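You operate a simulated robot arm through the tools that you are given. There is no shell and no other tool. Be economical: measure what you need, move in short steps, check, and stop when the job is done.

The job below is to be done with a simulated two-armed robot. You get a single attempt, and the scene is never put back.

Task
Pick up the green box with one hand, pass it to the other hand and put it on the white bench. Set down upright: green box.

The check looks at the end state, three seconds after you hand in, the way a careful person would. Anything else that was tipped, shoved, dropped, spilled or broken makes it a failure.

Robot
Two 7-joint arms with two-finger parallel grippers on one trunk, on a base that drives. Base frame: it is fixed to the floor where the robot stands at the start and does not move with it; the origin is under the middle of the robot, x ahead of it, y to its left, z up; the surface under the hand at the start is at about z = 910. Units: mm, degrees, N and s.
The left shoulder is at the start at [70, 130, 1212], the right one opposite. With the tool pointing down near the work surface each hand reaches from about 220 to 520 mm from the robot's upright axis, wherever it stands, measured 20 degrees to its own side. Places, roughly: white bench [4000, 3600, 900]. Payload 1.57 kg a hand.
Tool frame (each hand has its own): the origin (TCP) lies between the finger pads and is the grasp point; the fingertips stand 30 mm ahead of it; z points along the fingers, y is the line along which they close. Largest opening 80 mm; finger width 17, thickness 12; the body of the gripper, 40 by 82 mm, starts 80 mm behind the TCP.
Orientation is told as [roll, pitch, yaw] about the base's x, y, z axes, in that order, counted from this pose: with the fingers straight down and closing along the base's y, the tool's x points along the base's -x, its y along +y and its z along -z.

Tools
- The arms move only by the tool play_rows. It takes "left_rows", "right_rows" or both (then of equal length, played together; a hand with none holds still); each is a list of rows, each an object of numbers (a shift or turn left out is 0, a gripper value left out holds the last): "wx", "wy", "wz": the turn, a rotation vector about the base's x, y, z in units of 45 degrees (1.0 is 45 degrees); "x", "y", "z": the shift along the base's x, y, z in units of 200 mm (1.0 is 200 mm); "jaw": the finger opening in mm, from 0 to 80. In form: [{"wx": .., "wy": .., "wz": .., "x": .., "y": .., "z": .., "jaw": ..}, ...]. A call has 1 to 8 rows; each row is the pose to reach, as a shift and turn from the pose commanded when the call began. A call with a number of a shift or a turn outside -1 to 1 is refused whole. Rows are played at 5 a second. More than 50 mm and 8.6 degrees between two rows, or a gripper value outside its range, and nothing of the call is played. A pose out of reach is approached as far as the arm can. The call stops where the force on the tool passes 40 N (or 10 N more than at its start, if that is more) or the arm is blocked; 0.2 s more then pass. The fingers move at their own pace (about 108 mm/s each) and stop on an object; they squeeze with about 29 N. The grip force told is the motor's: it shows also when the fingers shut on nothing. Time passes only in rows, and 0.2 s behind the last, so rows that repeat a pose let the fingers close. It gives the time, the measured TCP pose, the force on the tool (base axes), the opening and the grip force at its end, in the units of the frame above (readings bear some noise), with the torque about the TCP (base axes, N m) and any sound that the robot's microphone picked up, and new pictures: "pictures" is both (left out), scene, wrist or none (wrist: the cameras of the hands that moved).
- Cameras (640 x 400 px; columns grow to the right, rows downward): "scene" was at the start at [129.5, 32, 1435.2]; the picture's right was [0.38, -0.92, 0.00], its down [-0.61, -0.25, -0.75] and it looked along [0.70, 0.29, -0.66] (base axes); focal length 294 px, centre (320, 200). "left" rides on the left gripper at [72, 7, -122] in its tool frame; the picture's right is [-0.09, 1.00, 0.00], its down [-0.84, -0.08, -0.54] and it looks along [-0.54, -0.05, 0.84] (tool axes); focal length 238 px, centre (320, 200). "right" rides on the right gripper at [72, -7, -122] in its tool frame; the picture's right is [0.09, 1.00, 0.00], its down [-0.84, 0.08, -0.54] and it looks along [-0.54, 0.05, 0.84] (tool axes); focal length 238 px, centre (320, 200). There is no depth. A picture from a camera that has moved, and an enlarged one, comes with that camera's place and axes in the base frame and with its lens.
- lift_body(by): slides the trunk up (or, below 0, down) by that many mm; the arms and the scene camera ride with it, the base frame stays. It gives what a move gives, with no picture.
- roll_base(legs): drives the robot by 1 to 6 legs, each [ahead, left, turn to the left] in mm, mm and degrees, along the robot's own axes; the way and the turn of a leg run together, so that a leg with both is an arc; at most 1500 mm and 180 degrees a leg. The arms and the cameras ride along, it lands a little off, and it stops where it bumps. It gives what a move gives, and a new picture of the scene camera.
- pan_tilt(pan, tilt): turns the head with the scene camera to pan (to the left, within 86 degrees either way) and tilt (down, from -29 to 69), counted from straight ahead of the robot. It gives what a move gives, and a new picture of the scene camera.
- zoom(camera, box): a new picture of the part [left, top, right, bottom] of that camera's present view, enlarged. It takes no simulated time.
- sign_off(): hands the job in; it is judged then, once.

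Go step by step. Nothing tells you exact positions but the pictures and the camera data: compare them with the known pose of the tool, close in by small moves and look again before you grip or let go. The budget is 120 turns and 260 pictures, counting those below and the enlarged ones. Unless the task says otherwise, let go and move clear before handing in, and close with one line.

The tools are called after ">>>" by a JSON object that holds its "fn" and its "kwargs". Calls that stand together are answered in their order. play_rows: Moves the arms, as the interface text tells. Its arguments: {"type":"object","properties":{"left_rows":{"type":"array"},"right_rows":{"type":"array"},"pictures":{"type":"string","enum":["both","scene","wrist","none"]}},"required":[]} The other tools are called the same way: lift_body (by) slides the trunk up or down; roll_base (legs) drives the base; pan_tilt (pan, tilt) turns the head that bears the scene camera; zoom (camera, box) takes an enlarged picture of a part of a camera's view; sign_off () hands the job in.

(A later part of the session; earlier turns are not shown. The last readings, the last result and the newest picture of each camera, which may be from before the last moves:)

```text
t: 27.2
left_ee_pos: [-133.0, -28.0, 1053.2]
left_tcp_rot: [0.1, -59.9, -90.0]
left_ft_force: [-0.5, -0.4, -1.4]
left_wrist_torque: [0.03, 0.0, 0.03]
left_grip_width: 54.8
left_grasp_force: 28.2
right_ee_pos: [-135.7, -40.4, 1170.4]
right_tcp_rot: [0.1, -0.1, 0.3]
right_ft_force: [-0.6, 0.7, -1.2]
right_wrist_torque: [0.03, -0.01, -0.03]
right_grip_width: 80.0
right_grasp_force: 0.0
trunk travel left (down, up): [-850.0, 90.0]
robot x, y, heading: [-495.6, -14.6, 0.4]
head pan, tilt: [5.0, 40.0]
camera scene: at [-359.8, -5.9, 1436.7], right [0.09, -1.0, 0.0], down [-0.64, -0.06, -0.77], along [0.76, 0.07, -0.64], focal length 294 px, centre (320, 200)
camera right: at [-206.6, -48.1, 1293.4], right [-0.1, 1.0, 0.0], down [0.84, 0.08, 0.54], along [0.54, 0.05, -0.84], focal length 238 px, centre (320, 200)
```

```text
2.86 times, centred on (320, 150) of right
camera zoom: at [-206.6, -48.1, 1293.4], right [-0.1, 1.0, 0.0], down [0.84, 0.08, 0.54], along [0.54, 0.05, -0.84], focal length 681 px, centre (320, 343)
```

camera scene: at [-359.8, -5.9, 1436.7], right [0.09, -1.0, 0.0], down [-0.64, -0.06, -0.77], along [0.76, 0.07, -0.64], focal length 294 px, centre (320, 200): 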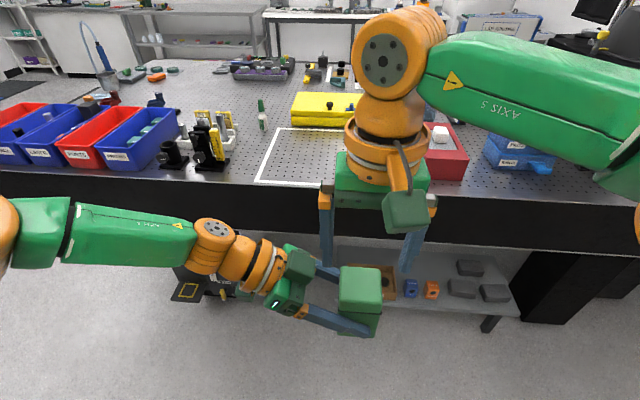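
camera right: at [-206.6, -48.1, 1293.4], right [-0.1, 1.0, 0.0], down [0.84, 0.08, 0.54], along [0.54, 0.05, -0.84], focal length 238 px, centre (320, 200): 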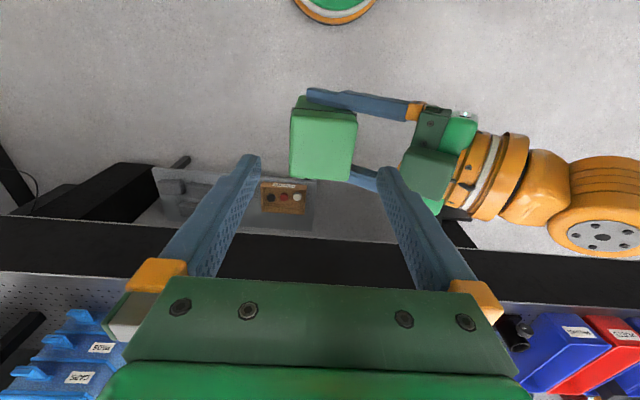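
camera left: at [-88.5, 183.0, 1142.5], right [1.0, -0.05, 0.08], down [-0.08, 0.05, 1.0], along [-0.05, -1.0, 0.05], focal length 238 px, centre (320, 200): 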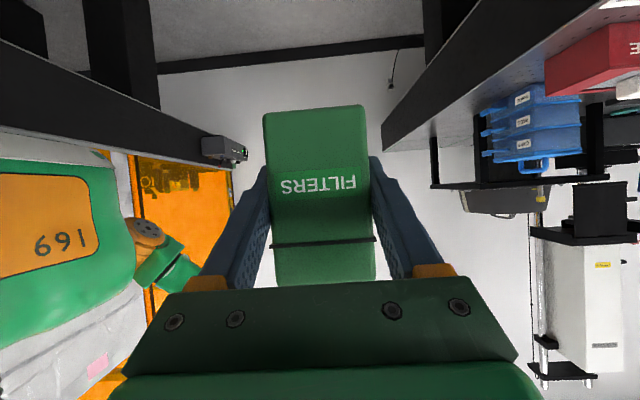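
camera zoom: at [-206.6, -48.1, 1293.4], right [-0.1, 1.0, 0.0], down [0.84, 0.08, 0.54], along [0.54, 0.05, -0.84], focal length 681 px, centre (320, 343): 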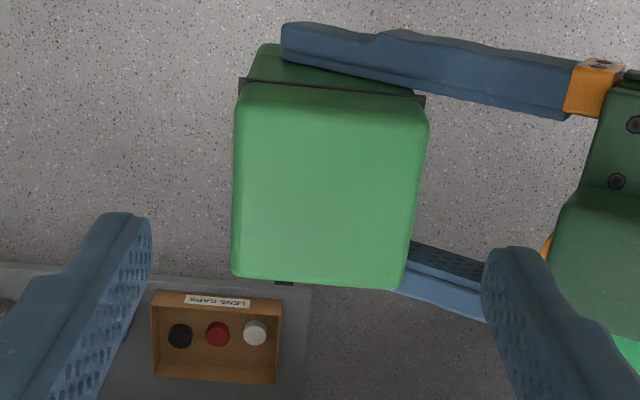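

The right hand is centred over the box. But a straight descent would bring its knuckle close to the block on the left gripper, so I tilt the right hand 30° (body leaning toward me) and back off for an angled approach.

>>> {"fn": "play_rows", "kwargs": {"right_rows": [{"wy": -0.167, "x": -0.06}, {"wy": -0.333, "x": -0.12}, {"wy": -0.5, "x": -0.18}, {"wy": -0.667, "x": -0.24}, {"wy": -0.667, "x": -0.24}]}}

>>> {"fn": "zoom", "kwargs": {"camera": "right", "box": [220, 80, 460, 240]}}

```text
t: 28.4
left_ee_pos: [-132.8, -28.3, 1052.3]
left_tcp_rot: [0.0, -60.0, -90.0]
left_ft_force: [0.0, -0.7, -1.4]
left_wrist_torque: [0.04, -0.01, -0.03]
left_grip_width: 54.8
left_grasp_force: 28.8
right_ee_pos: [-182.2, -37.5, 1171.2]
right_tcp_rot: [0.0, -30.2, 0.3]
right_ft_force: [0.5, -0.1, -0.3]
right_wrist_torque: [-0.02, 0.0, 0.0]
right_grip_width: 79.9
right_grasp_force: 0.1
trunk travel left (down, up): [-850.0, 90.0]
robot x, y, heading: [-493.8, -11.0, 0.3]
head pan, tilt: [5.0, 40.0]
camera scene: at [-359.3, -5.3, 1436.6], right [0.09, -1.0, 0.0], down [-0.64, -0.06, -0.77], along [0.76, 0.07, -0.64], focal length 294 px, centre (320, 200)
camera right: at [-305.7, -47.3, 1240.8], right [-0.09, 1.0, -0.05], down [0.45, 0.08, 0.89], along [0.89, 0.05, -0.46], focal length 238 px, centre (320, 200)
```

scene: 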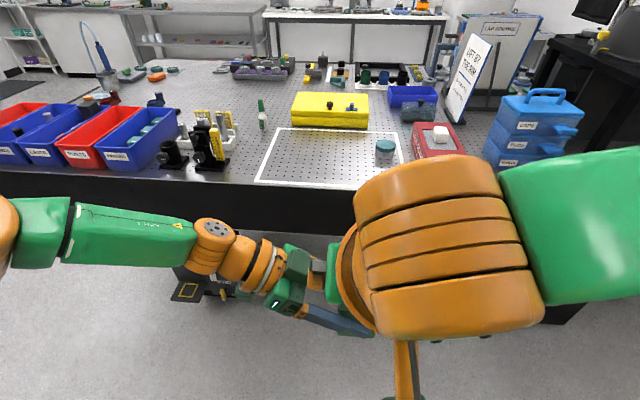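
right: 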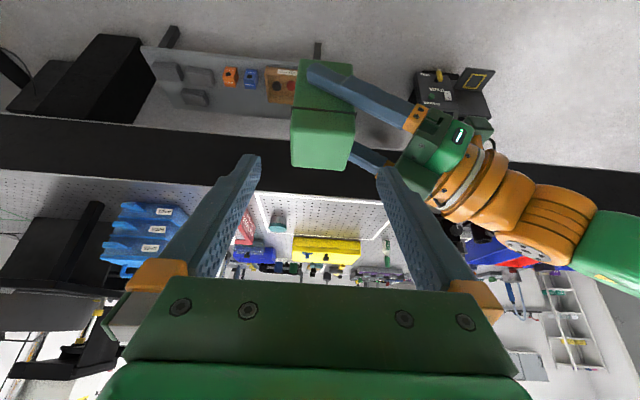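

```text
2.50 times, centred on (340, 160) of right
camera zoom: at [-305.7, -47.3, 1240.8], right [-0.09, 1.0, -0.05], down [0.45, 0.08, 0.89], along [0.89, 0.05, -0.46], focal length 596 px, centre (270, 300)
```

zoom: 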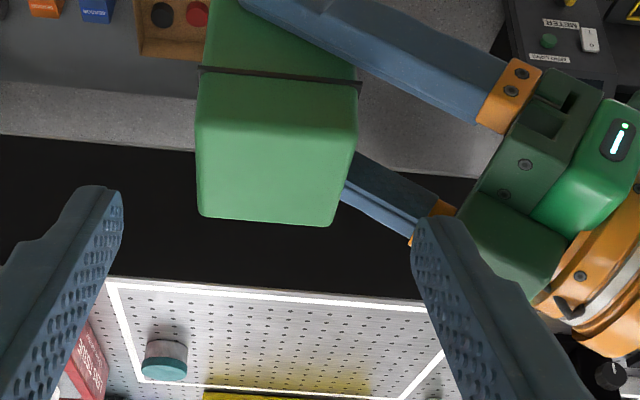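

The approach line looks good, with the box within 3 mm of centre. I narrow the jaws to 72 for knuckle clearance and go halfway in.

>>> {"fn": "play_rows", "kwargs": {"right_rows": [{"jaw": 72, "z": -0.06}, {"x": 0.06, "z": -0.16}, {"x": 0.13, "z": -0.28}], "pictures": "wrist"}}

>>> {"fn": "zoom", "kwargs": {"camera": "right", "box": [220, 80, 460, 240]}}

>>> {"fn": "zoom", "kwargs": {"camera": "left", "box": [160, 80, 480, 300]}}

```text
t: 29.2
left_ee_pos: [-131.0, -28.3, 1052.7]
left_tcp_rot: [-0.1, -60.0, -89.9]
left_ft_force: [-0.2, 0.2, -1.7]
left_wrist_torque: [-0.01, 0.0, -0.02]
left_grip_width: 54.6
left_grasp_force: 29.7
right_ee_pos: [-155.1, -39.8, 1115.9]
right_tcp_rot: [0.0, -30.0, 0.3]
right_ft_force: [-0.4, 0.1, -0.1]
right_wrist_torque: [0.0, -0.01, -0.03]
right_grip_width: 72.1
right_grasp_force: 0.0
trunk travel left (down, up): [-850.0, 90.0]
robot x, y, heading: [-494.9, -11.6, 0.1]
head pan, tilt: [5.0, 40.0]
camera right: at [-277.6, -47.9, 1187.3], right [-0.09, 1.0, -0.05], down [0.45, 0.08, 0.89], along [0.89, 0.05, -0.46], focal length 238 px, centre (320, 200)
```

right: 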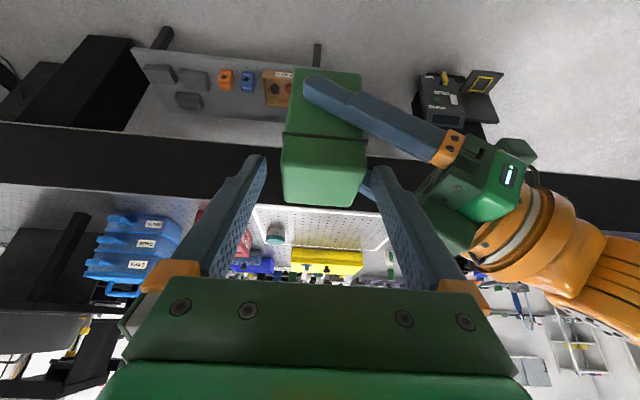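

```text
2.50 times, centred on (340, 160) of right
camera zoom: at [-277.6, -47.9, 1187.3], right [-0.09, 1.0, -0.05], down [0.45, 0.08, 0.89], along [0.89, 0.05, -0.46], focal length 596 px, centre (270, 300)
```

zoom: 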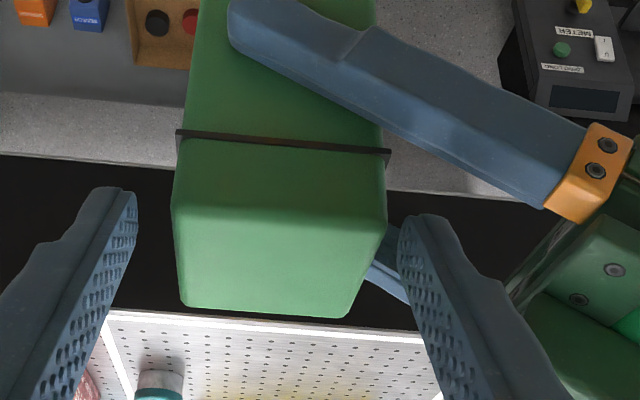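

```text
1.82 times, centred on (320, 190) of left
camera zoom: at [-125.4, 113.6, 1050.6], right [1.0, -0.04, 0.08], down [-0.08, 0.05, 1.0], along [-0.05, -1.0, 0.05], focal length 433 px, centre (320, 218)
```

zoom: 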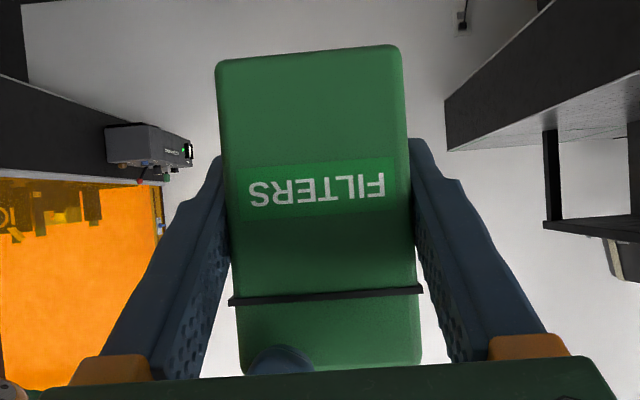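

Clean on both sides. I go in the rest of the way to about [-137, -39, 1072].

>>> {"fn": "play_rows", "kwargs": {"right_rows": [{"x": 0.03, "y": 0.005, "z": -0.07}, {"x": 0.06, "y": 0.005, "z": -0.14}, {"x": 0.09, "y": 0.005, "z": -0.21}, {"x": 0.09, "y": 0.005, "z": -0.21}], "pictures": "wrist"}}

>>> {"fn": "zoom", "kwargs": {"camera": "left", "box": [160, 80, 480, 300]}}

```text
t: 30.2
left_ee_pos: [-134.0, -28.4, 1054.5]
left_tcp_rot: [0.0, -60.0, -90.0]
left_ft_force: [-0.3, -0.5, -1.0]
left_wrist_torque: [-0.01, 0.03, -0.04]
left_grip_width: 54.5
left_grasp_force: 28.6
right_ee_pos: [-139.9, -38.1, 1075.1]
right_tcp_rot: [-0.1, -30.1, 0.5]
right_ft_force: [0.2, 0.0, 0.0]
right_wrist_torque: [-0.02, 0.01, 0.02]
right_grip_width: 71.9
right_grasp_force: 0.1
trunk travel left (down, up): [-850.0, 90.0]
robot x, y, heading: [-495.6, -12.7, 0.5]
head pan, tilt: [5.0, 40.0]
camera right: at [-262.3, -46.6, 1145.1], right [-0.09, 1.0, -0.05], down [0.45, 0.08, 0.89], along [0.89, 0.05, -0.46], focal length 238 px, centre (320, 200)
```

right: 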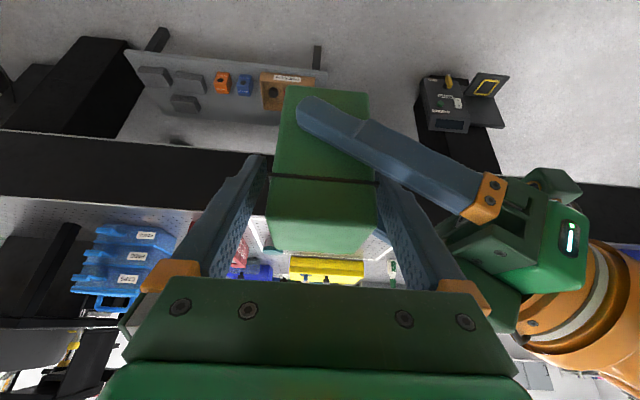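

```text
1.82 times, centred on (320, 190) of left
camera zoom: at [-126.8, 114.0, 1051.1], right [1.0, -0.04, 0.08], down [-0.08, 0.05, 1.0], along [-0.05, -1.0, 0.05], focal length 433 px, centre (320, 218)
```

zoom: 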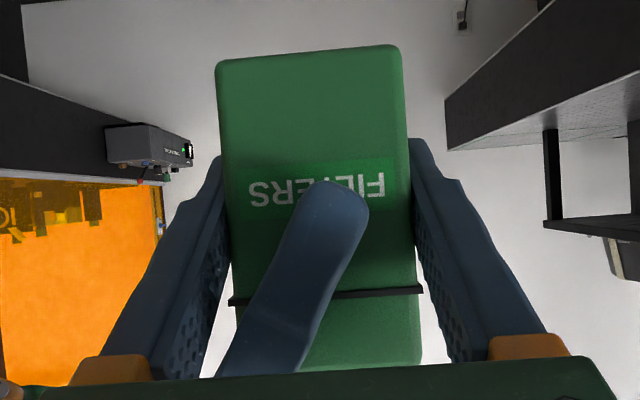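

The right fingers straddle the body and lid seam squarely. I close the right hand while the left holds still.

>>> {"fn": "play_rows", "kwargs": {"right_rows": [{"jaw": 62}, {"jaw": 56}, {"jaw": 50}, {"jaw": 40}, {"jaw": 40}], "pictures": "wrist"}}

```text
t: 31.4
left_ee_pos: [-133.6, -28.2, 1053.4]
left_tcp_rot: [0.2, -60.0, -90.0]
left_ft_force: [-0.9, -14.1, -0.6]
left_wrist_torque: [0.69, 0.03, 0.36]
left_grip_width: 54.5
left_grasp_force: 28.8
right_ee_pos: [-139.9, -37.1, 1075.8]
right_tcp_rot: [0.0, -30.1, 0.4]
right_ft_force: [0.7, 13.6, -0.1]
right_wrist_torque: [-0.37, 0.04, -0.29]
right_grip_width: 54.7
right_grasp_force: 28.9
trunk travel left (down, up): [-850.0, 90.0]
robot x, y, heading: [-495.0, -11.2, 0.3]
head pan, tilt: [5.0, 40.0]
camera right: at [-262.2, -46.4, 1145.3], right [-0.09, 1.0, -0.05], down [0.45, 0.08, 0.89], along [0.89, 0.06, -0.46], focal length 238 px, centre (320, 200)
```

right: 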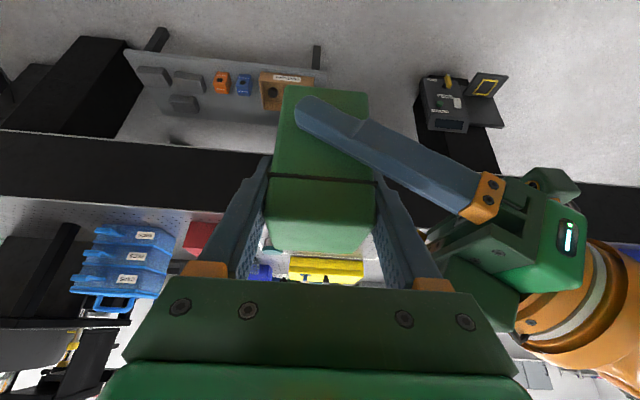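

The right hand has it at 54.7 mm, with about 14 N of side force between the hands. I ease the right hand 3 mm to the left to relax it.

>>> {"fn": "play_rows", "kwargs": {"right_rows": [{"y": 0.008}, {"y": 0.016}, {"y": 0.016}], "pictures": "none"}}

```text
t: 32.2
left_ee_pos: [-132.6, -26.6, 1050.3]
left_tcp_rot: [0.0, -59.8, -89.8]
left_ft_force: [-8.5, 29.5, -8.6]
left_wrist_torque: [0.04, -0.19, -0.5]
left_grip_width: 55.1
left_grasp_force: 29.2
right_ee_pos: [-139.4, -36.4, 1074.4]
right_tcp_rot: [-0.4, -30.1, 0.4]
right_ft_force: [7.6, -28.0, 7.9]
right_wrist_torque: [-0.53, -0.01, 0.23]
right_grip_width: 54.7
right_grasp_force: 29.3
trunk travel left (down, up): [-850.0, 90.0]
robot x, y, heading: [-497.4, -15.8, 0.4]
head pan, tilt: [5.0, 40.0]
```

That was too stiff a correction; I go back 2 mm.

>>> {"fn": "play_rows", "kwargs": {"right_rows": [{"y": -0.005}, {"y": -0.011}, {"y": -0.011}], "pictures": "none"}}

```text
t: 33.0
left_ee_pos: [-134.9, -29.6, 1053.2]
left_tcp_rot: [0.1, -60.3, -90.1]
left_ft_force: [-15.1, -27.9, 2.6]
left_wrist_torque: [0.11, -0.46, 1.04]
left_grip_width: 55.1
left_grasp_force: 28.6
right_ee_pos: [-141.0, -34.8, 1074.4]
right_tcp_rot: [0.3, -30.1, 0.3]
right_ft_force: [14.5, 29.1, -2.1]
right_wrist_torque: [0.54, 0.21, -0.94]
right_grip_width: 54.9
right_grasp_force: 29.5
trunk travel left (down, up): [-850.0, 90.0]
robot x, y, heading: [-495.0, -10.6, -0.0]
head pan, tilt: [5.0, 40.0]
```

The side force just wanders with small base motion, so I don't chase it further. The right grip is firm; I open the left hand now.

>>> {"fn": "play_rows", "kwargs": {"left_rows": [{"jaw": 60}, {"jaw": 70}, {"jaw": 80}, {"jaw": 80}]}}

```text
t: 34.0
left_ee_pos: [-132.8, -27.7, 1053.1]
left_tcp_rot: [0.1, -60.0, -90.0]
left_ft_force: [0.5, 0.7, -1.1]
left_wrist_torque: [0.01, -0.03, -0.01]
left_grip_width: 79.9
left_grasp_force: 0.0
right_ee_pos: [-140.4, -36.0, 1073.9]
right_tcp_rot: [-0.1, -30.1, 0.4]
right_ft_force: [0.4, 0.3, 0.8]
right_wrist_torque: [-0.02, 0.03, 0.0]
right_grip_width: 54.6
right_grasp_force: 29.2
trunk travel left (down, up): [-850.0, 90.0]
robot x, y, heading: [-496.2, -14.2, 0.3]
head pan, tilt: [5.0, 40.0]
camera scene: at [-359.4, -5.3, 1436.6], right [0.09, -1.0, 0.0], down [-0.64, -0.06, -0.77], along [0.76, 0.07, -0.64], focal length 294 px, centre (320, 200)
camera left: at [-126.6, 113.9, 1051.0], right [1.0, -0.04, 0.08], down [-0.08, 0.05, 1.0], along [-0.05, -1.0, 0.05], focal length 238 px, centre (320, 200)
```

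scene: 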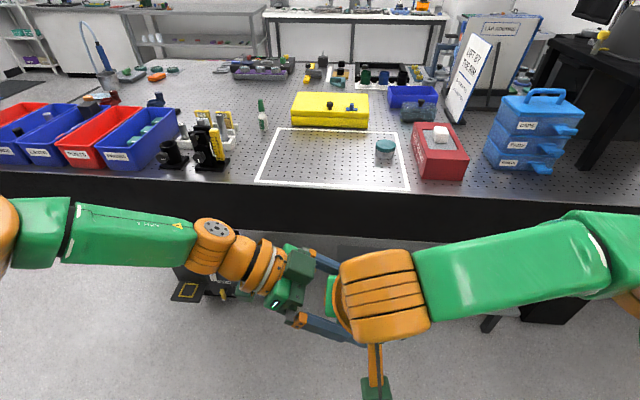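
left: 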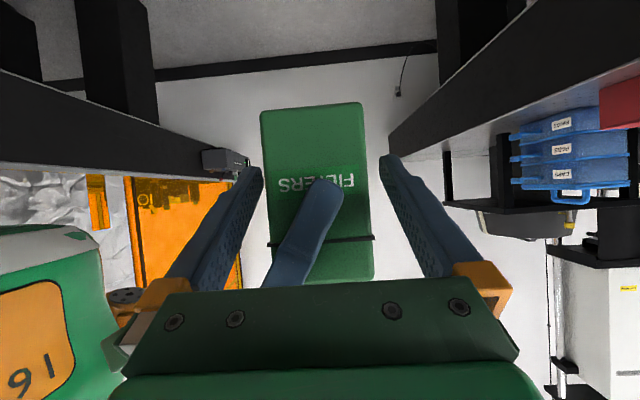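

The right hand holds the box alone. I withdraw the left hand back along its own fingers.

>>> {"fn": "play_rows", "kwargs": {"left_rows": [{"y": 0.17, "z": 0.1}, {"y": 0.35, "z": 0.2}, {"y": 0.52, "z": 0.3}, {"y": 0.7, "z": 0.4}], "pictures": "both"}}

>>> {"fn": "zoom", "kwargs": {"camera": "right", "box": [160, 60, 480, 260]}}

```text
t: 35.0
left_ee_pos: [-131.4, 112.9, 1131.2]
left_tcp_rot: [0.1, -60.0, -90.0]
left_ft_force: [-0.4, -0.7, -0.8]
left_wrist_torque: [0.03, 0.01, -0.01]
left_grip_width: 80.1
left_grasp_force: 0.1
right_ee_pos: [-141.3, -35.3, 1074.0]
right_tcp_rot: [-0.1, -30.1, 0.4]
right_ft_force: [0.5, -0.1, -0.4]
right_wrist_torque: [-0.05, -0.02, 0.01]
right_grip_width: 54.8
right_grasp_force: 29.1
trunk travel left (down, up): [-850.0, 90.0]
robot x, y, heading: [-497.1, -11.0, 0.4]
head pan, tilt: [5.0, 40.0]
camera scene: at [-360.0, -4.1, 1436.6], right [0.09, -1.0, 0.0], down [-0.64, -0.06, -0.77], along [0.76, 0.07, -0.64], focal length 294 px, centre (320, 200)
camera left: at [-125.4, 254.3, 1128.7], right [1.0, -0.05, 0.08], down [-0.08, 0.05, 1.0], along [-0.05, -1.0, 0.05], focal length 238 px, centre (320, 200)
```

scene: 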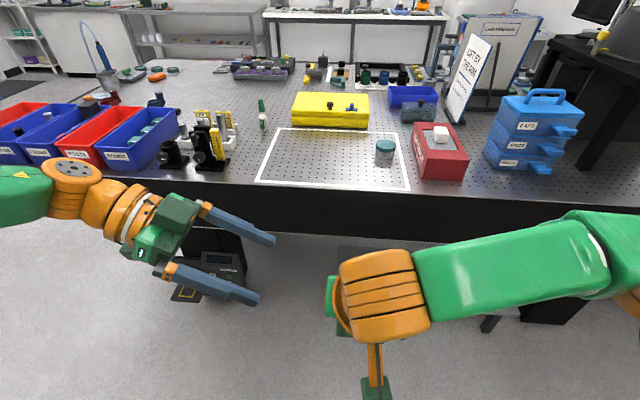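
left: 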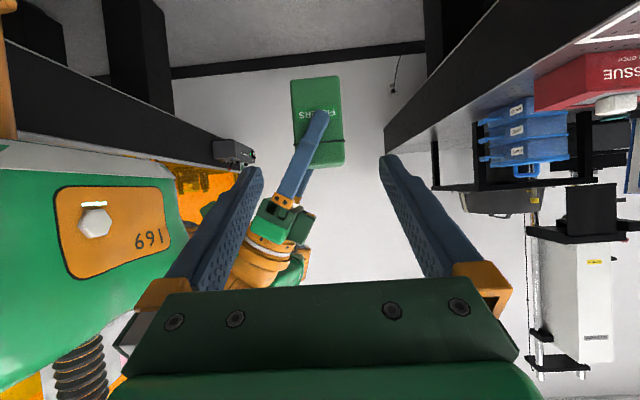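

```text
2.00 times, centred on (320, 160) of right
camera zoom: at [-263.5, -44.1, 1144.3], right [-0.09, 1.0, -0.05], down [0.45, 0.08, 0.89], along [0.89, 0.05, -0.46], focal length 477 px, centre (320, 280)
```

zoom: 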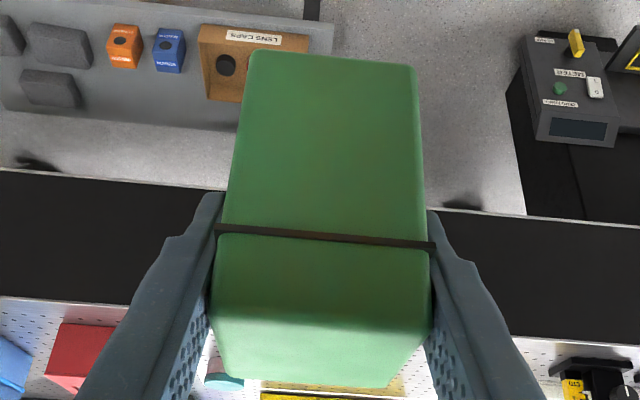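

The handover is done: the right hand holds the box upright with the left hand clear. Now I strafe left past the end of the table (its corner is near [284, 940]) towards the aisle.

>>> {"fn": "pan_tilt", "kwargs": {"pan": 70, "tilt": 20}}

>>> {"fn": "roll_base", "kwargs": {"legs": [[0, 1400, 0]]}}

>>> {"fn": "pan_tilt", "kwargs": {"pan": 15, "tilt": 20}}

```text
t: 36.4
left_ee_pos: [-132.5, 112.1, 1129.2]
left_tcp_rot: [0.0, -60.0, -90.0]
left_ft_force: [0.7, 0.0, 0.3]
left_wrist_torque: [0.03, -0.01, -0.01]
left_grip_width: 80.0
left_grasp_force: 0.0
right_ee_pos: [-140.8, -37.4, 1073.9]
right_tcp_rot: [0.0, -30.1, 0.4]
right_ft_force: [-0.9, 0.6, 0.0]
right_wrist_torque: [-0.01, -0.02, 0.02]
right_grip_width: 54.5
right_grasp_force: 29.1
trunk travel left (down, up): [-850.0, 90.0]
robot x, y, heading: [-495.3, -13.1, 0.3]
head pan, tilt: [70.0, 20.0]
camera scene: at [-412.5, 74.7, 1468.0], right [0.94, -0.34, 0.0], down [-0.12, -0.32, -0.94], along [0.32, 0.88, -0.34], focal length 294 px, centre (320, 200)
```

scene: 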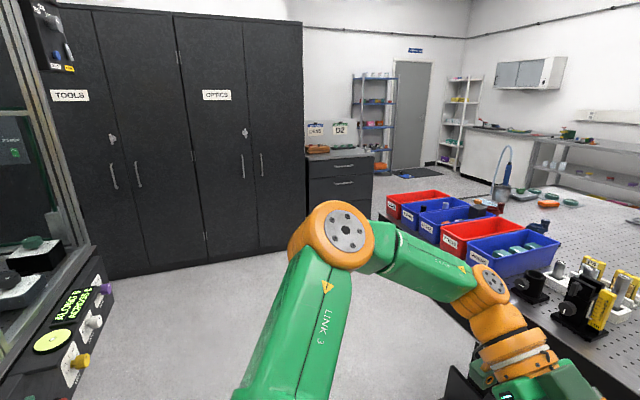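

```text
t: 43.3
left_ee_pos: [-143.8, 1502.3, 1130.7]
left_tcp_rot: [0.1, -60.0, -89.6]
left_ft_force: [-0.1, 0.0, -0.2]
left_wrist_torque: [0.0, 0.0, 0.0]
left_grip_width: 79.9
left_grasp_force: 0.1
right_ee_pos: [-152.7, 1355.6, 1073.9]
right_tcp_rot: [-0.1, -30.1, 0.7]
right_ft_force: [-0.2, 0.5, 0.1]
right_wrist_torque: [-0.02, 0.0, -0.02]
right_grip_width: 54.6
right_grasp_force: 29.1
trunk travel left (down, up): [-850.0, 90.0]
robot x, y, heading: [-504.7, 1375.8, 0.5]
head pan, tilt: [70.0, 20.0]
camera scene: at [-424.2, 1463.8, 1468.1], right [0.94, -0.33, 0.0], down [-0.11, -0.32, -0.94], along [0.31, 0.89, -0.34], focal length 294 px, centre (320, 200)
```

scene: 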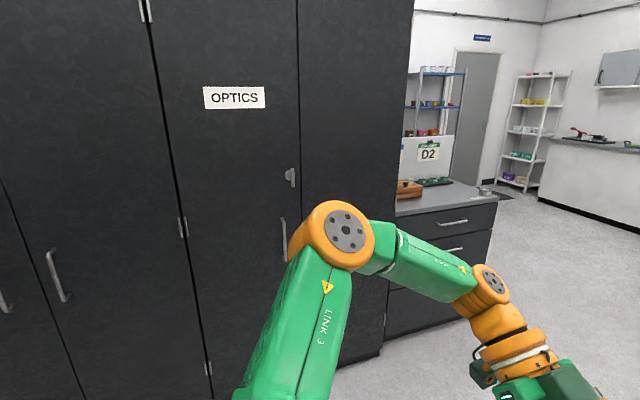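

```text
t: 44.6
left_ee_pos: [-142.5, 1504.0, 1130.1]
left_tcp_rot: [0.1, -60.0, -89.7]
left_ft_force: [0.4, 0.4, -0.1]
left_wrist_torque: [0.0, 0.02, -0.01]
left_grip_width: 80.1
left_grasp_force: 0.0
right_ee_pos: [-150.9, 1354.6, 1074.6]
right_tcp_rot: [0.0, -30.2, 0.8]
right_ft_force: [0.1, -0.1, 0.6]
right_wrist_torque: [0.01, 0.0, -0.01]
right_grip_width: 54.7
right_grasp_force: 29.2
trunk travel left (down, up): [-850.0, 90.0]
robot x, y, heading: [-507.7, 1373.8, 0.7]
head pan, tilt: [15.0, 20.0]
camera scene: at [-365.5, 1401.8, 1468.0], right [0.27, -0.96, 0.0], down [-0.33, -0.09, -0.94], along [0.9, 0.25, -0.34], focal length 294 px, centre (320, 200)
```

scene: 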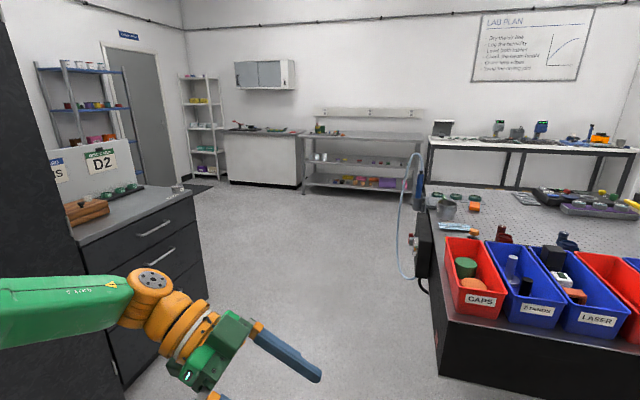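

The aisle is clear: drawers on the left from y ≈ 2700, the table end and a hanging hose out to y ≈ 1390 on the right. I shift to the middle and drive ahead; the white bench is the white-fronted one under the wall cabinet.

>>> {"fn": "roll_base", "kwargs": {"legs": [[0, 610, 0], [1300, 0, 0]]}}

```text
t: 54.1
left_ee_pos: [1131.4, 2128.0, 1131.3]
left_tcp_rot: [0.1, -60.0, -89.9]
left_ft_force: [-0.1, 0.5, 0.0]
left_wrist_torque: [0.01, -0.01, -0.04]
left_grip_width: 80.1
left_grasp_force: 0.0
right_ee_pos: [1121.3, 1979.4, 1075.2]
right_tcp_rot: [-0.1, -30.1, 0.5]
right_ft_force: [-0.1, -1.2, 0.0]
right_wrist_torque: [0.03, 0.02, 0.01]
right_grip_width: 54.5
right_grasp_force: 29.2
trunk travel left (down, up): [-850.0, 90.0]
robot x, y, heading: [761.6, 2006.2, 0.2]
head pan, tilt: [15.0, 20.0]
camera scene: at [908.1, 2028.2, 1468.1], right [0.26, -0.96, 0.0], down [-0.33, -0.09, -0.94], along [0.91, 0.25, -0.34], focal length 294 px, centre (320, 200)
```

scene: 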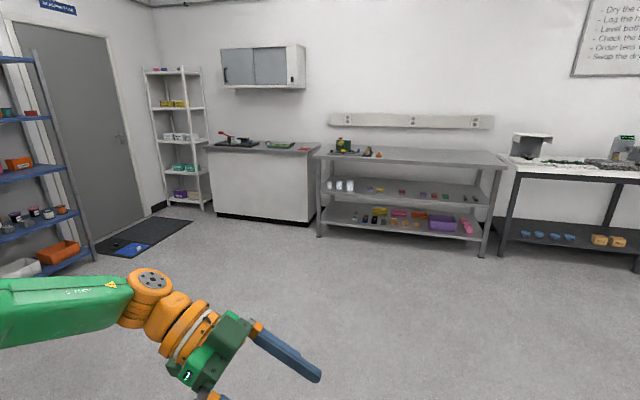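

I'm past the table; the white bench front runs from about y 2950 to 4300 near x ≈ 3800. I zoom on its top, then drive diagonally closer.

>>> {"fn": "zoom", "kwargs": {"camera": "scene", "box": [190, 110, 350, 210]}}

>>> {"fn": "roll_base", "kwargs": {"legs": [[600, 0, 0], [1200, 1250, 0]]}}

```text
4.00 times, centred on (270, 160) of scene
camera zoom: at [908.1, 2028.2, 1468.1], right [0.26, -0.96, 0.0], down [-0.33, -0.09, -0.94], along [0.91, 0.25, -0.34], focal length 1176 px, centre (520, 360)
```

zoom: 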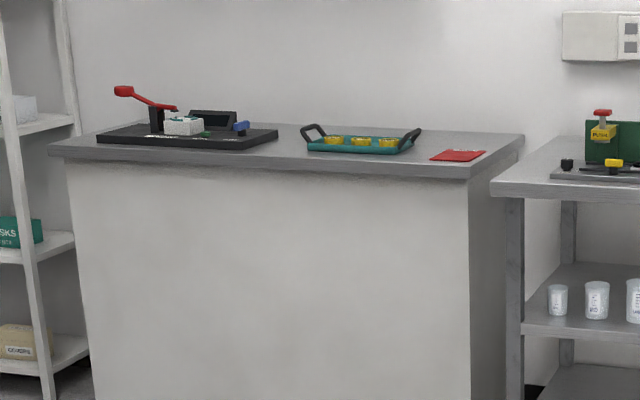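

```text
refused: leg 2 is longer than a leg can be; nothing moved
```

The bench top holds a black fixture, a teal tray and a red card, with free space between and in front of them. I repeat the drive with shorter legs.

>>> {"fn": "roll_base", "kwargs": {"legs": [[600, 0, 0], [600, 700, 0], [500, 650, 0]]}}

>>> {"fn": "pan_tilt", "kwargs": {"pan": 0, "tilt": 25}}

```text
t: 65.8
left_ee_pos: [2790.1, 3492.1, 1130.3]
left_tcp_rot: [0.1, -59.9, -88.7]
left_ft_force: [-1.3, 0.1, -0.4]
left_wrist_torque: [-0.01, 0.02, -0.01]
left_grip_width: 80.2
left_grasp_force: 0.2
right_ee_pos: [2786.5, 3343.8, 1074.6]
right_tcp_rot: [0.0, -30.1, 1.7]
right_ft_force: [-0.8, -0.7, -0.5]
right_wrist_torque: [0.03, 0.01, 0.02]
right_grip_width: 54.6
right_grasp_force: 28.7
trunk travel left (down, up): [-850.0, 90.0]
robot x, y, heading: [2427.8, 3359.8, 2.1]
head pan, tilt: [15.0, 20.0]
camera scene: at [2570.4, 3387.1, 1468.1], right [0.29, -0.96, 0.0], down [-0.33, -0.1, -0.94], along [0.9, 0.27, -0.34], focal length 294 px, centre (320, 200)
```

scene: 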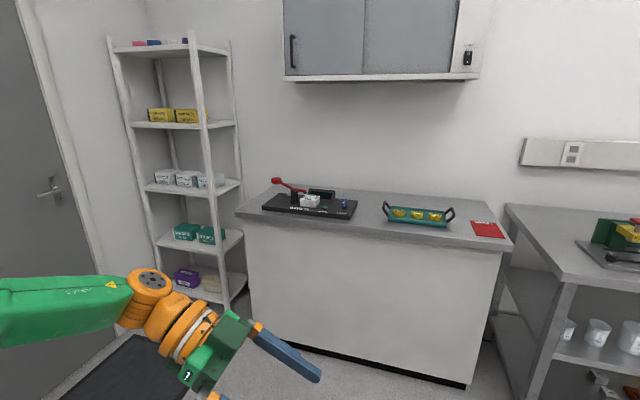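

```text
t: 66.5
left_ee_pos: [2792.2, 3493.3, 1131.2]
left_tcp_rot: [0.0, -60.1, -88.7]
left_ft_force: [0.5, -1.0, -0.2]
left_wrist_torque: [0.02, 0.03, 0.02]
left_grip_width: 80.0
left_grasp_force: 0.0
right_ee_pos: [2786.3, 3345.1, 1074.1]
right_tcp_rot: [0.0, -30.1, 1.8]
right_ft_force: [0.2, -0.4, -0.3]
right_wrist_torque: [0.0, -0.04, 0.0]
right_grip_width: 54.4
right_grasp_force: 28.7
trunk travel left (down, up): [-850.0, 90.0]
robot x, y, heading: [2431.2, 3360.2, 1.5]
head pan, tilt: [0.0, 25.0]
camera scene: at [2574.1, 3364.3, 1459.9], right [0.03, -1.0, 0.0], down [-0.42, -0.01, -0.91], along [0.91, 0.03, -0.42], focal length 294 px, centre (320, 200)
```

scene: 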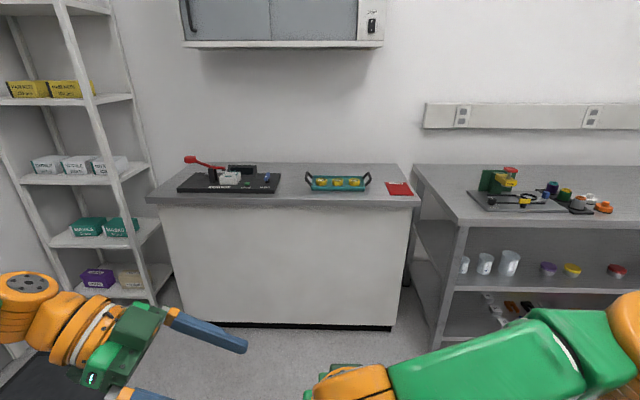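

Bench top: front edge at x ≈ 3746, y from 2960 to 4165. The strip in front of the trays is free, so I'll aim at about [3815, 3540]. I drive most of the way there.

>>> {"fn": "roll_base", "kwargs": {"legs": [[720, 165, -1.8]]}}

>>> {"fn": "pan_tilt", "kwargs": {"pan": 0, "tilt": 40}}

```text
t: 70.6
left_ee_pos: [3523.8, 3658.8, 1131.8]
left_tcp_rot: [0.2, -59.9, -90.4]
left_ft_force: [0.7, 0.5, 0.2]
left_wrist_torque: [-0.03, -0.02, 0.02]
left_grip_width: 79.9
left_grasp_force: 0.1
right_ee_pos: [3513.5, 3511.7, 1074.7]
right_tcp_rot: [-0.1, -30.2, 0.0]
right_ft_force: [0.3, -0.2, -0.2]
right_wrist_torque: [0.02, -0.02, 0.01]
right_grip_width: 54.6
right_grasp_force: 28.6
trunk travel left (down, up): [-850.0, 90.0]
robot x, y, heading: [3157.9, 3538.3, -0.3]
head pan, tilt: [0.0, 25.0]
camera scene: at [3302.0, 3536.5, 1460.1], right [0.0, -1.0, 0.0], down [-0.42, 0.0, -0.91], along [0.91, 0.0, -0.42], focal length 294 px, centre (320, 200)
```

scene: 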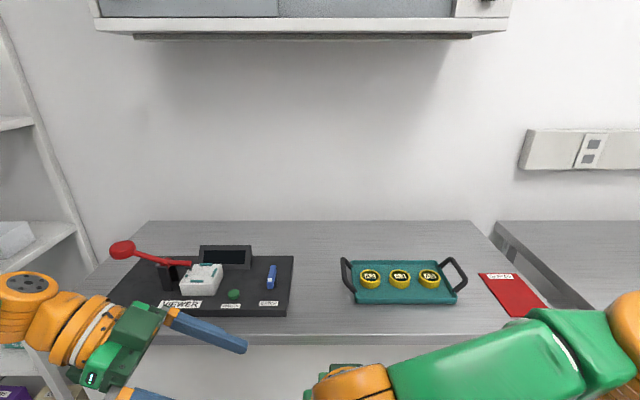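

```text
t: 71.4
left_ee_pos: [3524.9, 3658.9, 1131.1]
left_tcp_rot: [0.1, -60.0, -90.3]
left_ft_force: [-0.4, -0.3, -0.9]
left_wrist_torque: [0.02, -0.01, 0.02]
left_grip_width: 80.1
left_grasp_force: 0.1
right_ee_pos: [3514.0, 3511.0, 1073.1]
right_tcp_rot: [-0.2, -30.0, 0.0]
right_ft_force: [0.3, -0.4, -0.7]
right_wrist_torque: [0.01, 0.03, -0.02]
right_grip_width: 54.8
right_grasp_force: 29.3
trunk travel left (down, up): [-850.0, 90.0]
robot x, y, heading: [3162.6, 3538.5, -0.1]
head pan, tilt: [0.0, 40.0]
camera scene: at [3296.4, 3536.9, 1436.7], right [0.0, -1.0, 0.0], down [-0.64, 0.0, -0.77], along [0.77, 0.0, -0.64], focal length 294 px, centre (320, 200)
```

scene: 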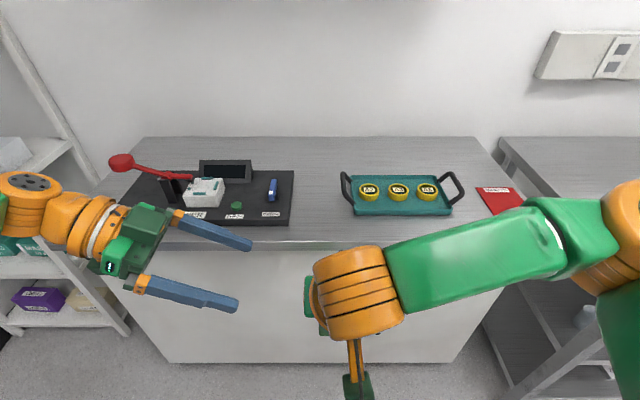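

Closer view: the gap between the black fixture (right edge y ≈ 3615) and teal tray (left y ≈ 3478) is clear, with the front edge near x ≈ 3785. I aim for the gap front at about [3838, 3547] and drive 200 ahead, 36 left.

>>> {"fn": "roll_base", "kwargs": {"legs": [[200, 36, 0]]}}

>>> {"fn": "zoom", "kwargs": {"camera": "right", "box": [0, 0, 640, 400]}}

```text
t: 73.0
left_ee_pos: [3722.3, 3693.6, 1131.8]
left_tcp_rot: [0.4, -60.0, -90.9]
left_ft_force: [0.5, 0.3, -0.2]
left_wrist_torque: [-0.02, 0.0, 0.01]
left_grip_width: 80.2
left_grasp_force: 0.0
right_ee_pos: [3712.6, 3544.6, 1075.6]
right_tcp_rot: [-0.1, -30.2, -0.2]
right_ft_force: [-1.0, -0.5, -0.7]
right_wrist_torque: [-0.01, -0.03, 0.05]
right_grip_width: 54.6
right_grasp_force: 28.9
trunk travel left (down, up): [-850.0, 90.0]
robot x, y, heading: [3360.9, 3577.6, -0.5]
head pan, tilt: [0.0, 40.0]
camera scene: at [3492.0, 3570.9, 1437.1], right [-0.01, -1.0, 0.0], down [-0.64, 0.0, -0.77], along [0.77, 0.0, -0.64], focal length 294 px, centre (320, 200)
```

scene: 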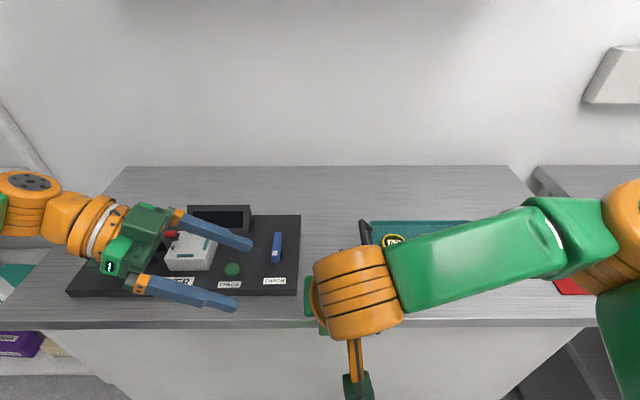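

```text
1.00 times, centred on (320, 200) of right (not enlarged: the box is as wide or as high as the picture)
camera zoom: at [3588.6, 3537.7, 1144.9], right [-0.08, 1.0, -0.05], down [0.45, 0.08, 0.89], along [0.89, 0.05, -0.45], focal length 238 px, centre (320, 200)
```

zoom: 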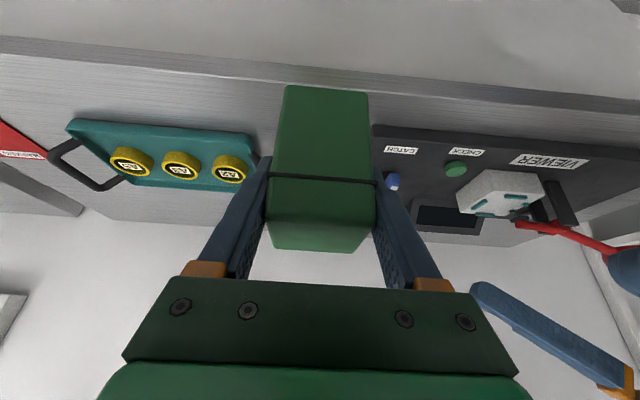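

The right hand is lined up with the gap (y ≈ 3545). I extend it over the bench and down until the box bottom is about 25 mm above the top.

>>> {"fn": "play_rows", "kwargs": {"right_rows": [{"x": 0.17, "z": -0.02}, {"x": 0.34, "z": -0.1}, {"x": 0.5, "z": -0.2}, {"x": 0.65, "z": -0.32}, {"x": 0.65, "z": -0.42}, {"x": 0.65, "z": -0.42}]}}

>>> {"fn": "zoom", "kwargs": {"camera": "right", "box": [160, 0, 480, 200]}}

>>> {"fn": "zoom", "kwargs": {"camera": "left", "box": [0, 0, 640, 400]}}

```text
t: 74.4
left_ee_pos: [3725.7, 3694.1, 1130.2]
left_tcp_rot: [0.0, -60.0, -90.8]
left_ft_force: [1.0, 0.4, 0.1]
left_wrist_torque: [0.0, -0.01, -0.01]
left_grip_width: 80.1
left_grasp_force: 0.1
right_ee_pos: [3842.4, 3546.8, 989.1]
right_tcp_rot: [-0.1, -30.1, -0.3]
right_ft_force: [-0.2, -0.1, -0.1]
right_wrist_torque: [0.0, -0.01, 0.01]
right_grip_width: 54.8
right_grasp_force: 28.9
trunk travel left (down, up): [-850.0, 90.0]
robot x, y, heading: [3359.6, 3568.6, -0.5]
head pan, tilt: [0.0, 40.0]
camera scene: at [3496.1, 3571.5, 1436.6], right [-0.01, -1.0, 0.0], down [-0.64, 0.0, -0.77], along [0.77, 0.0, -0.64], focal length 294 px, centre (320, 200)
camera right: at [3720.1, 3540.5, 1058.3], right [-0.08, 1.0, -0.05], down [0.45, 0.08, 0.89], along [0.89, 0.05, -0.46], focal length 238 px, centre (320, 200)
```

scene: 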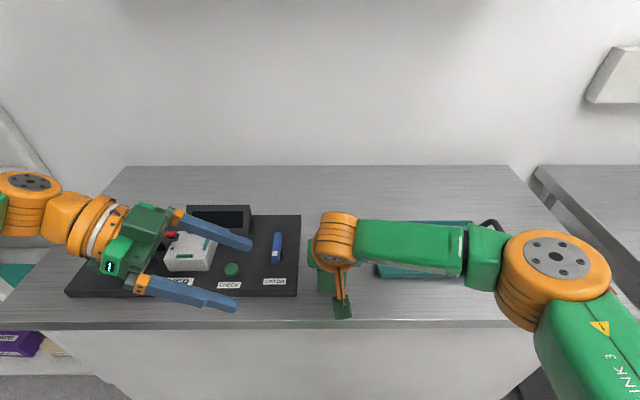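
right: 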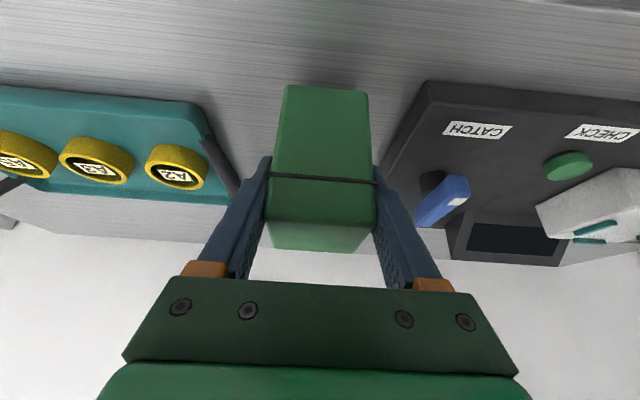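

```text
2.00 times, centred on (320, 100) of right
camera zoom: at [3720.1, 3540.5, 1058.3], right [-0.08, 1.0, -0.05], down [0.45, 0.08, 0.89], along [0.89, 0.05, -0.46], focal length 477 px, centre (320, 400)
```

zoom: 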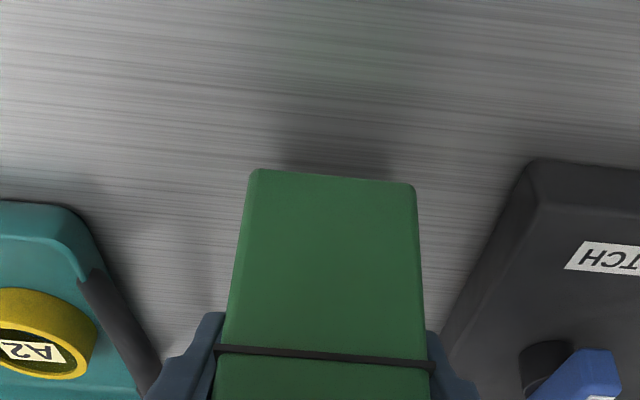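

```text
1.00 times, centred on (320, 200) of left (not enlarged: the box is as wide or as high as the picture)
camera zoom: at [3733.0, 3834.8, 1128.7], right [1.0, -0.06, 0.08], down [-0.08, 0.05, 1.0], along [-0.06, -1.0, 0.05], focal length 238 px, centre (320, 200)
```

zoom: 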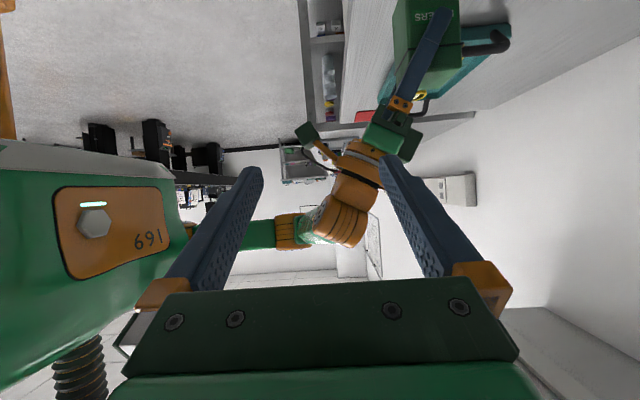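

The box stands in the gap, clear of both trays, with its bottom near 923. I lower in fine steps and watch the force.

>>> {"fn": "play_rows", "kwargs": {"right_rows": [{"z": -0.04}, {"z": -0.08}, {"z": -0.08}], "pictures": "none"}}

>>> {"fn": "zoom", "kwargs": {"camera": "right", "box": [220, 0, 420, 150]}}

```text
t: 75.2
left_ee_pos: [3725.5, 3693.6, 1130.6]
left_tcp_rot: [0.0, -60.0, -90.7]
left_ft_force: [0.2, -0.9, -0.6]
left_wrist_torque: [0.02, 0.02, 0.0]
left_grip_width: 80.0
left_grasp_force: 0.0
right_ee_pos: [3843.9, 3547.3, 974.4]
right_tcp_rot: [0.0, -30.1, -0.2]
right_ft_force: [0.9, -0.5, -0.4]
right_wrist_torque: [0.02, 0.0, -0.02]
right_grip_width: 54.5
right_grasp_force: 28.9
trunk travel left (down, up): [-850.0, 90.0]
robot x, y, heading: [3361.1, 3573.4, -0.4]
head pan, tilt: [0.0, 40.0]
```

```text
2.67 times, centred on (320, 75) of right
camera zoom: at [3720.9, 3540.2, 1044.2], right [-0.08, 1.0, -0.05], down [0.45, 0.08, 0.89], along [0.89, 0.05, -0.46], focal length 636 px, centre (320, 533)
```

zoom: 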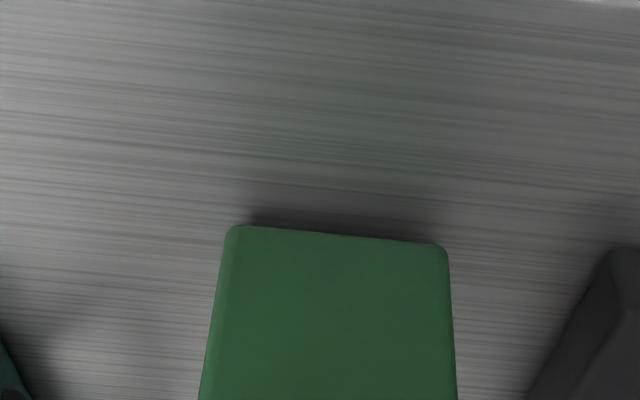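

>>> {"fn": "play_rows", "kwargs": {"right_rows": [{"z": -0.01}, {"z": -0.02}, {"z": -0.03}], "pictures": "none"}}

```text
t: 76.0
left_ee_pos: [3725.7, 3693.7, 1130.3]
left_tcp_rot: [0.0, -60.0, -90.6]
left_ft_force: [0.7, -0.3, -0.3]
left_wrist_torque: [0.05, 0.01, 0.0]
left_grip_width: 79.9
left_grasp_force: 0.0
right_ee_pos: [3844.4, 3546.7, 966.8]
right_tcp_rot: [-0.1, -30.0, -0.2]
right_ft_force: [0.2, 0.1, 0.5]
right_wrist_torque: [-0.01, -0.01, 0.02]
right_grip_width: 54.7
right_grasp_force: 28.7
trunk travel left (down, up): [-850.0, 90.0]
robot x, y, heading: [3357.3, 3572.3, -0.4]
head pan, tilt: [0.0, 40.0]
```

No contact yet, with the box bottom near 901. I continue in 1–2 mm rows.

>>> {"fn": "play_rows", "kwargs": {"right_rows": [{"z": -0.007}, {"z": -0.014}, {"z": -0.02}], "pictures": "none"}}

>>> {"fn": "zoom", "kwargs": {"camera": "right", "box": [220, 0, 420, 150]}}

```text
t: 76.8
left_ee_pos: [3721.8, 3695.0, 1130.8]
left_tcp_rot: [0.5, -59.9, -90.9]
left_ft_force: [-0.1, -0.4, -0.9]
left_wrist_torque: [0.02, -0.01, 0.01]
left_grip_width: 80.2
left_grasp_force: 0.1
right_ee_pos: [3843.4, 3546.7, 966.5]
right_tcp_rot: [0.0, -30.5, -0.1]
right_ft_force: [5.6, -1.2, 20.5]
right_wrist_torque: [0.08, 0.1, -0.01]
right_grip_width: 54.6
right_grasp_force: 28.9
trunk travel left (down, up): [-850.0, 90.0]
robot x, y, heading: [3357.2, 3572.0, -0.4]
head pan, tilt: [0.0, 40.0]
```

```text
2.67 times, centred on (320, 75) of right
camera zoom: at [3720.0, 3539.4, 1035.5], right [-0.08, 1.0, -0.05], down [0.45, 0.08, 0.89], along [0.89, 0.05, -0.45], focal length 636 px, centre (320, 533)
```

zoom: 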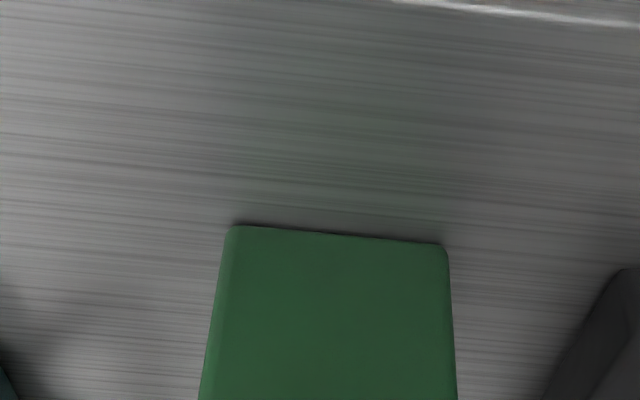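

The box has touched down with 20 N. I ease up about 2 mm so it rests lightly, then check before opening.

>>> {"fn": "play_rows", "kwargs": {"right_rows": [{"z": 0.008}, {"z": 0.008}], "pictures": "none"}}

```text
t: 77.4
left_ee_pos: [3723.2, 3694.4, 1129.5]
left_tcp_rot: [0.2, -60.0, -90.7]
left_ft_force: [-0.5, 0.5, 0.5]
left_wrist_torque: [0.02, -0.03, -0.03]
left_grip_width: 79.9
left_grasp_force: 0.1
right_ee_pos: [3842.6, 3547.3, 966.6]
right_tcp_rot: [0.0, -30.1, -0.2]
right_ft_force: [4.8, 0.7, 12.8]
right_wrist_torque: [0.37, -0.11, -0.13]
right_grip_width: 54.6
right_grasp_force: 29.1
trunk travel left (down, up): [-850.0, 90.0]
robot x, y, heading: [3357.9, 3573.2, -0.4]
head pan, tilt: [0.0, 40.0]
```

Still a light 13 N press on the bench, so it is seated. I open slowly to 68 mm, staying clear of the black fixture.

>>> {"fn": "play_rows", "kwargs": {"right_rows": [{"z": 0.004, "jaw": 56}, {"z": 0.004, "jaw": 60}, {"z": 0.004, "jaw": 68}, {"z": 0.004, "jaw": 68}], "pictures": "wrist"}}

```text
t: 78.4
left_ee_pos: [3725.0, 3694.2, 1129.1]
left_tcp_rot: [0.1, -59.9, -90.6]
left_ft_force: [-0.1, -0.5, 0.3]
left_wrist_torque: [0.01, 0.0, 0.0]
left_grip_width: 80.3
left_grasp_force: 0.1
right_ee_pos: [3843.7, 3546.4, 967.3]
right_tcp_rot: [0.0, -30.1, -0.1]
right_ft_force: [0.1, 0.2, -0.3]
right_wrist_torque: [-0.04, -0.02, -0.01]
right_grip_width: 67.9
right_grasp_force: 0.1
trunk travel left (down, up): [-850.0, 90.0]
robot x, y, heading: [3359.2, 3575.7, -0.4]
head pan, tilt: [0.0, 40.0]
camera right: at [3721.6, 3539.4, 1037.2], right [-0.08, 1.0, -0.05], down [0.45, 0.08, 0.89], along [0.89, 0.05, -0.46], focal length 238 px, centre (320, 200)
```

right: 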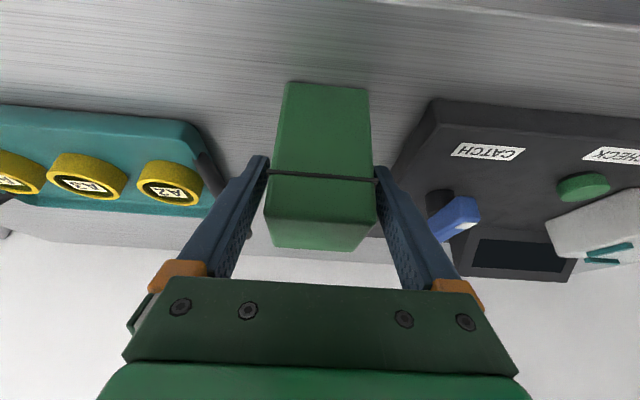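

Released, and the box stands still. I open a touch more and withdraw the hand back and up along its own axis.

>>> {"fn": "play_rows", "kwargs": {"right_rows": [{"jaw": 74}, {"jaw": 74}, {"x": -0.05, "z": 0.087}, {"x": -0.12, "z": 0.21}, {"x": -0.22, "z": 0.38}, {"x": -0.32, "z": 0.55}]}}

```text
t: 79.8
left_ee_pos: [3723.6, 3693.1, 1131.7]
left_tcp_rot: [0.2, -59.9, -90.6]
left_ft_force: [0.5, -0.2, 0.0]
left_wrist_torque: [-0.06, -0.02, 0.0]
left_grip_width: 80.0
left_grasp_force: 0.0
right_ee_pos: [3777.2, 3544.1, 1075.2]
right_tcp_rot: [-0.1, -30.1, -0.1]
right_ft_force: [0.4, -0.3, 0.5]
right_wrist_torque: [-0.02, -0.02, 0.03]
right_grip_width: 73.7
right_grasp_force: 0.0
trunk travel left (down, up): [-850.0, 90.0]
robot x, y, heading: [3364.5, 3570.5, -0.3]
head pan, tilt: [0.0, 40.0]
camera scene: at [3494.6, 3571.6, 1436.8], right [-0.01, -1.0, 0.0], down [-0.64, 0.0, -0.77], along [0.77, 0.0, -0.64], focal length 294 px, centre (320, 200)
camera right: at [3654.2, 3537.8, 1146.0], right [-0.08, 1.0, -0.05], down [0.45, 0.08, 0.89], along [0.89, 0.05, -0.46], focal length 238 px, centre (320, 200)
```

scene: 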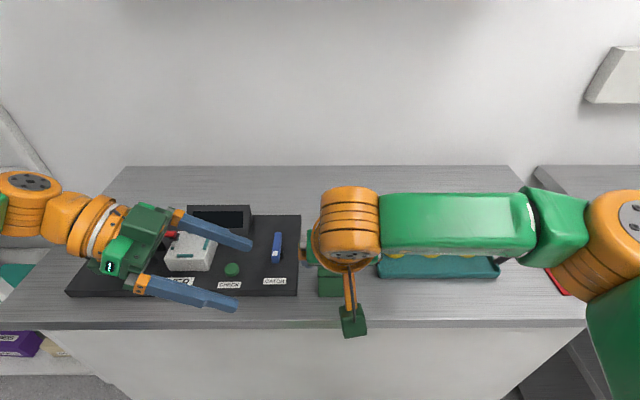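
right: 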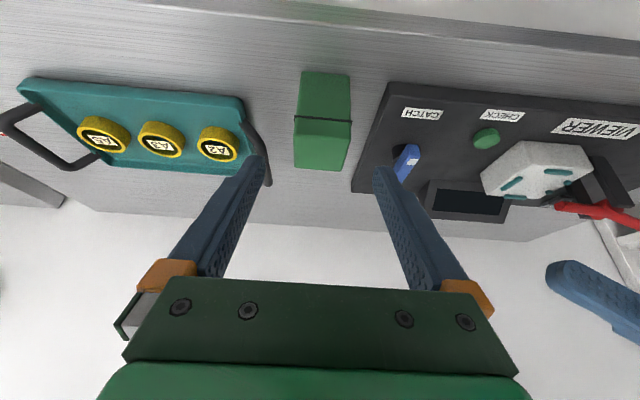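

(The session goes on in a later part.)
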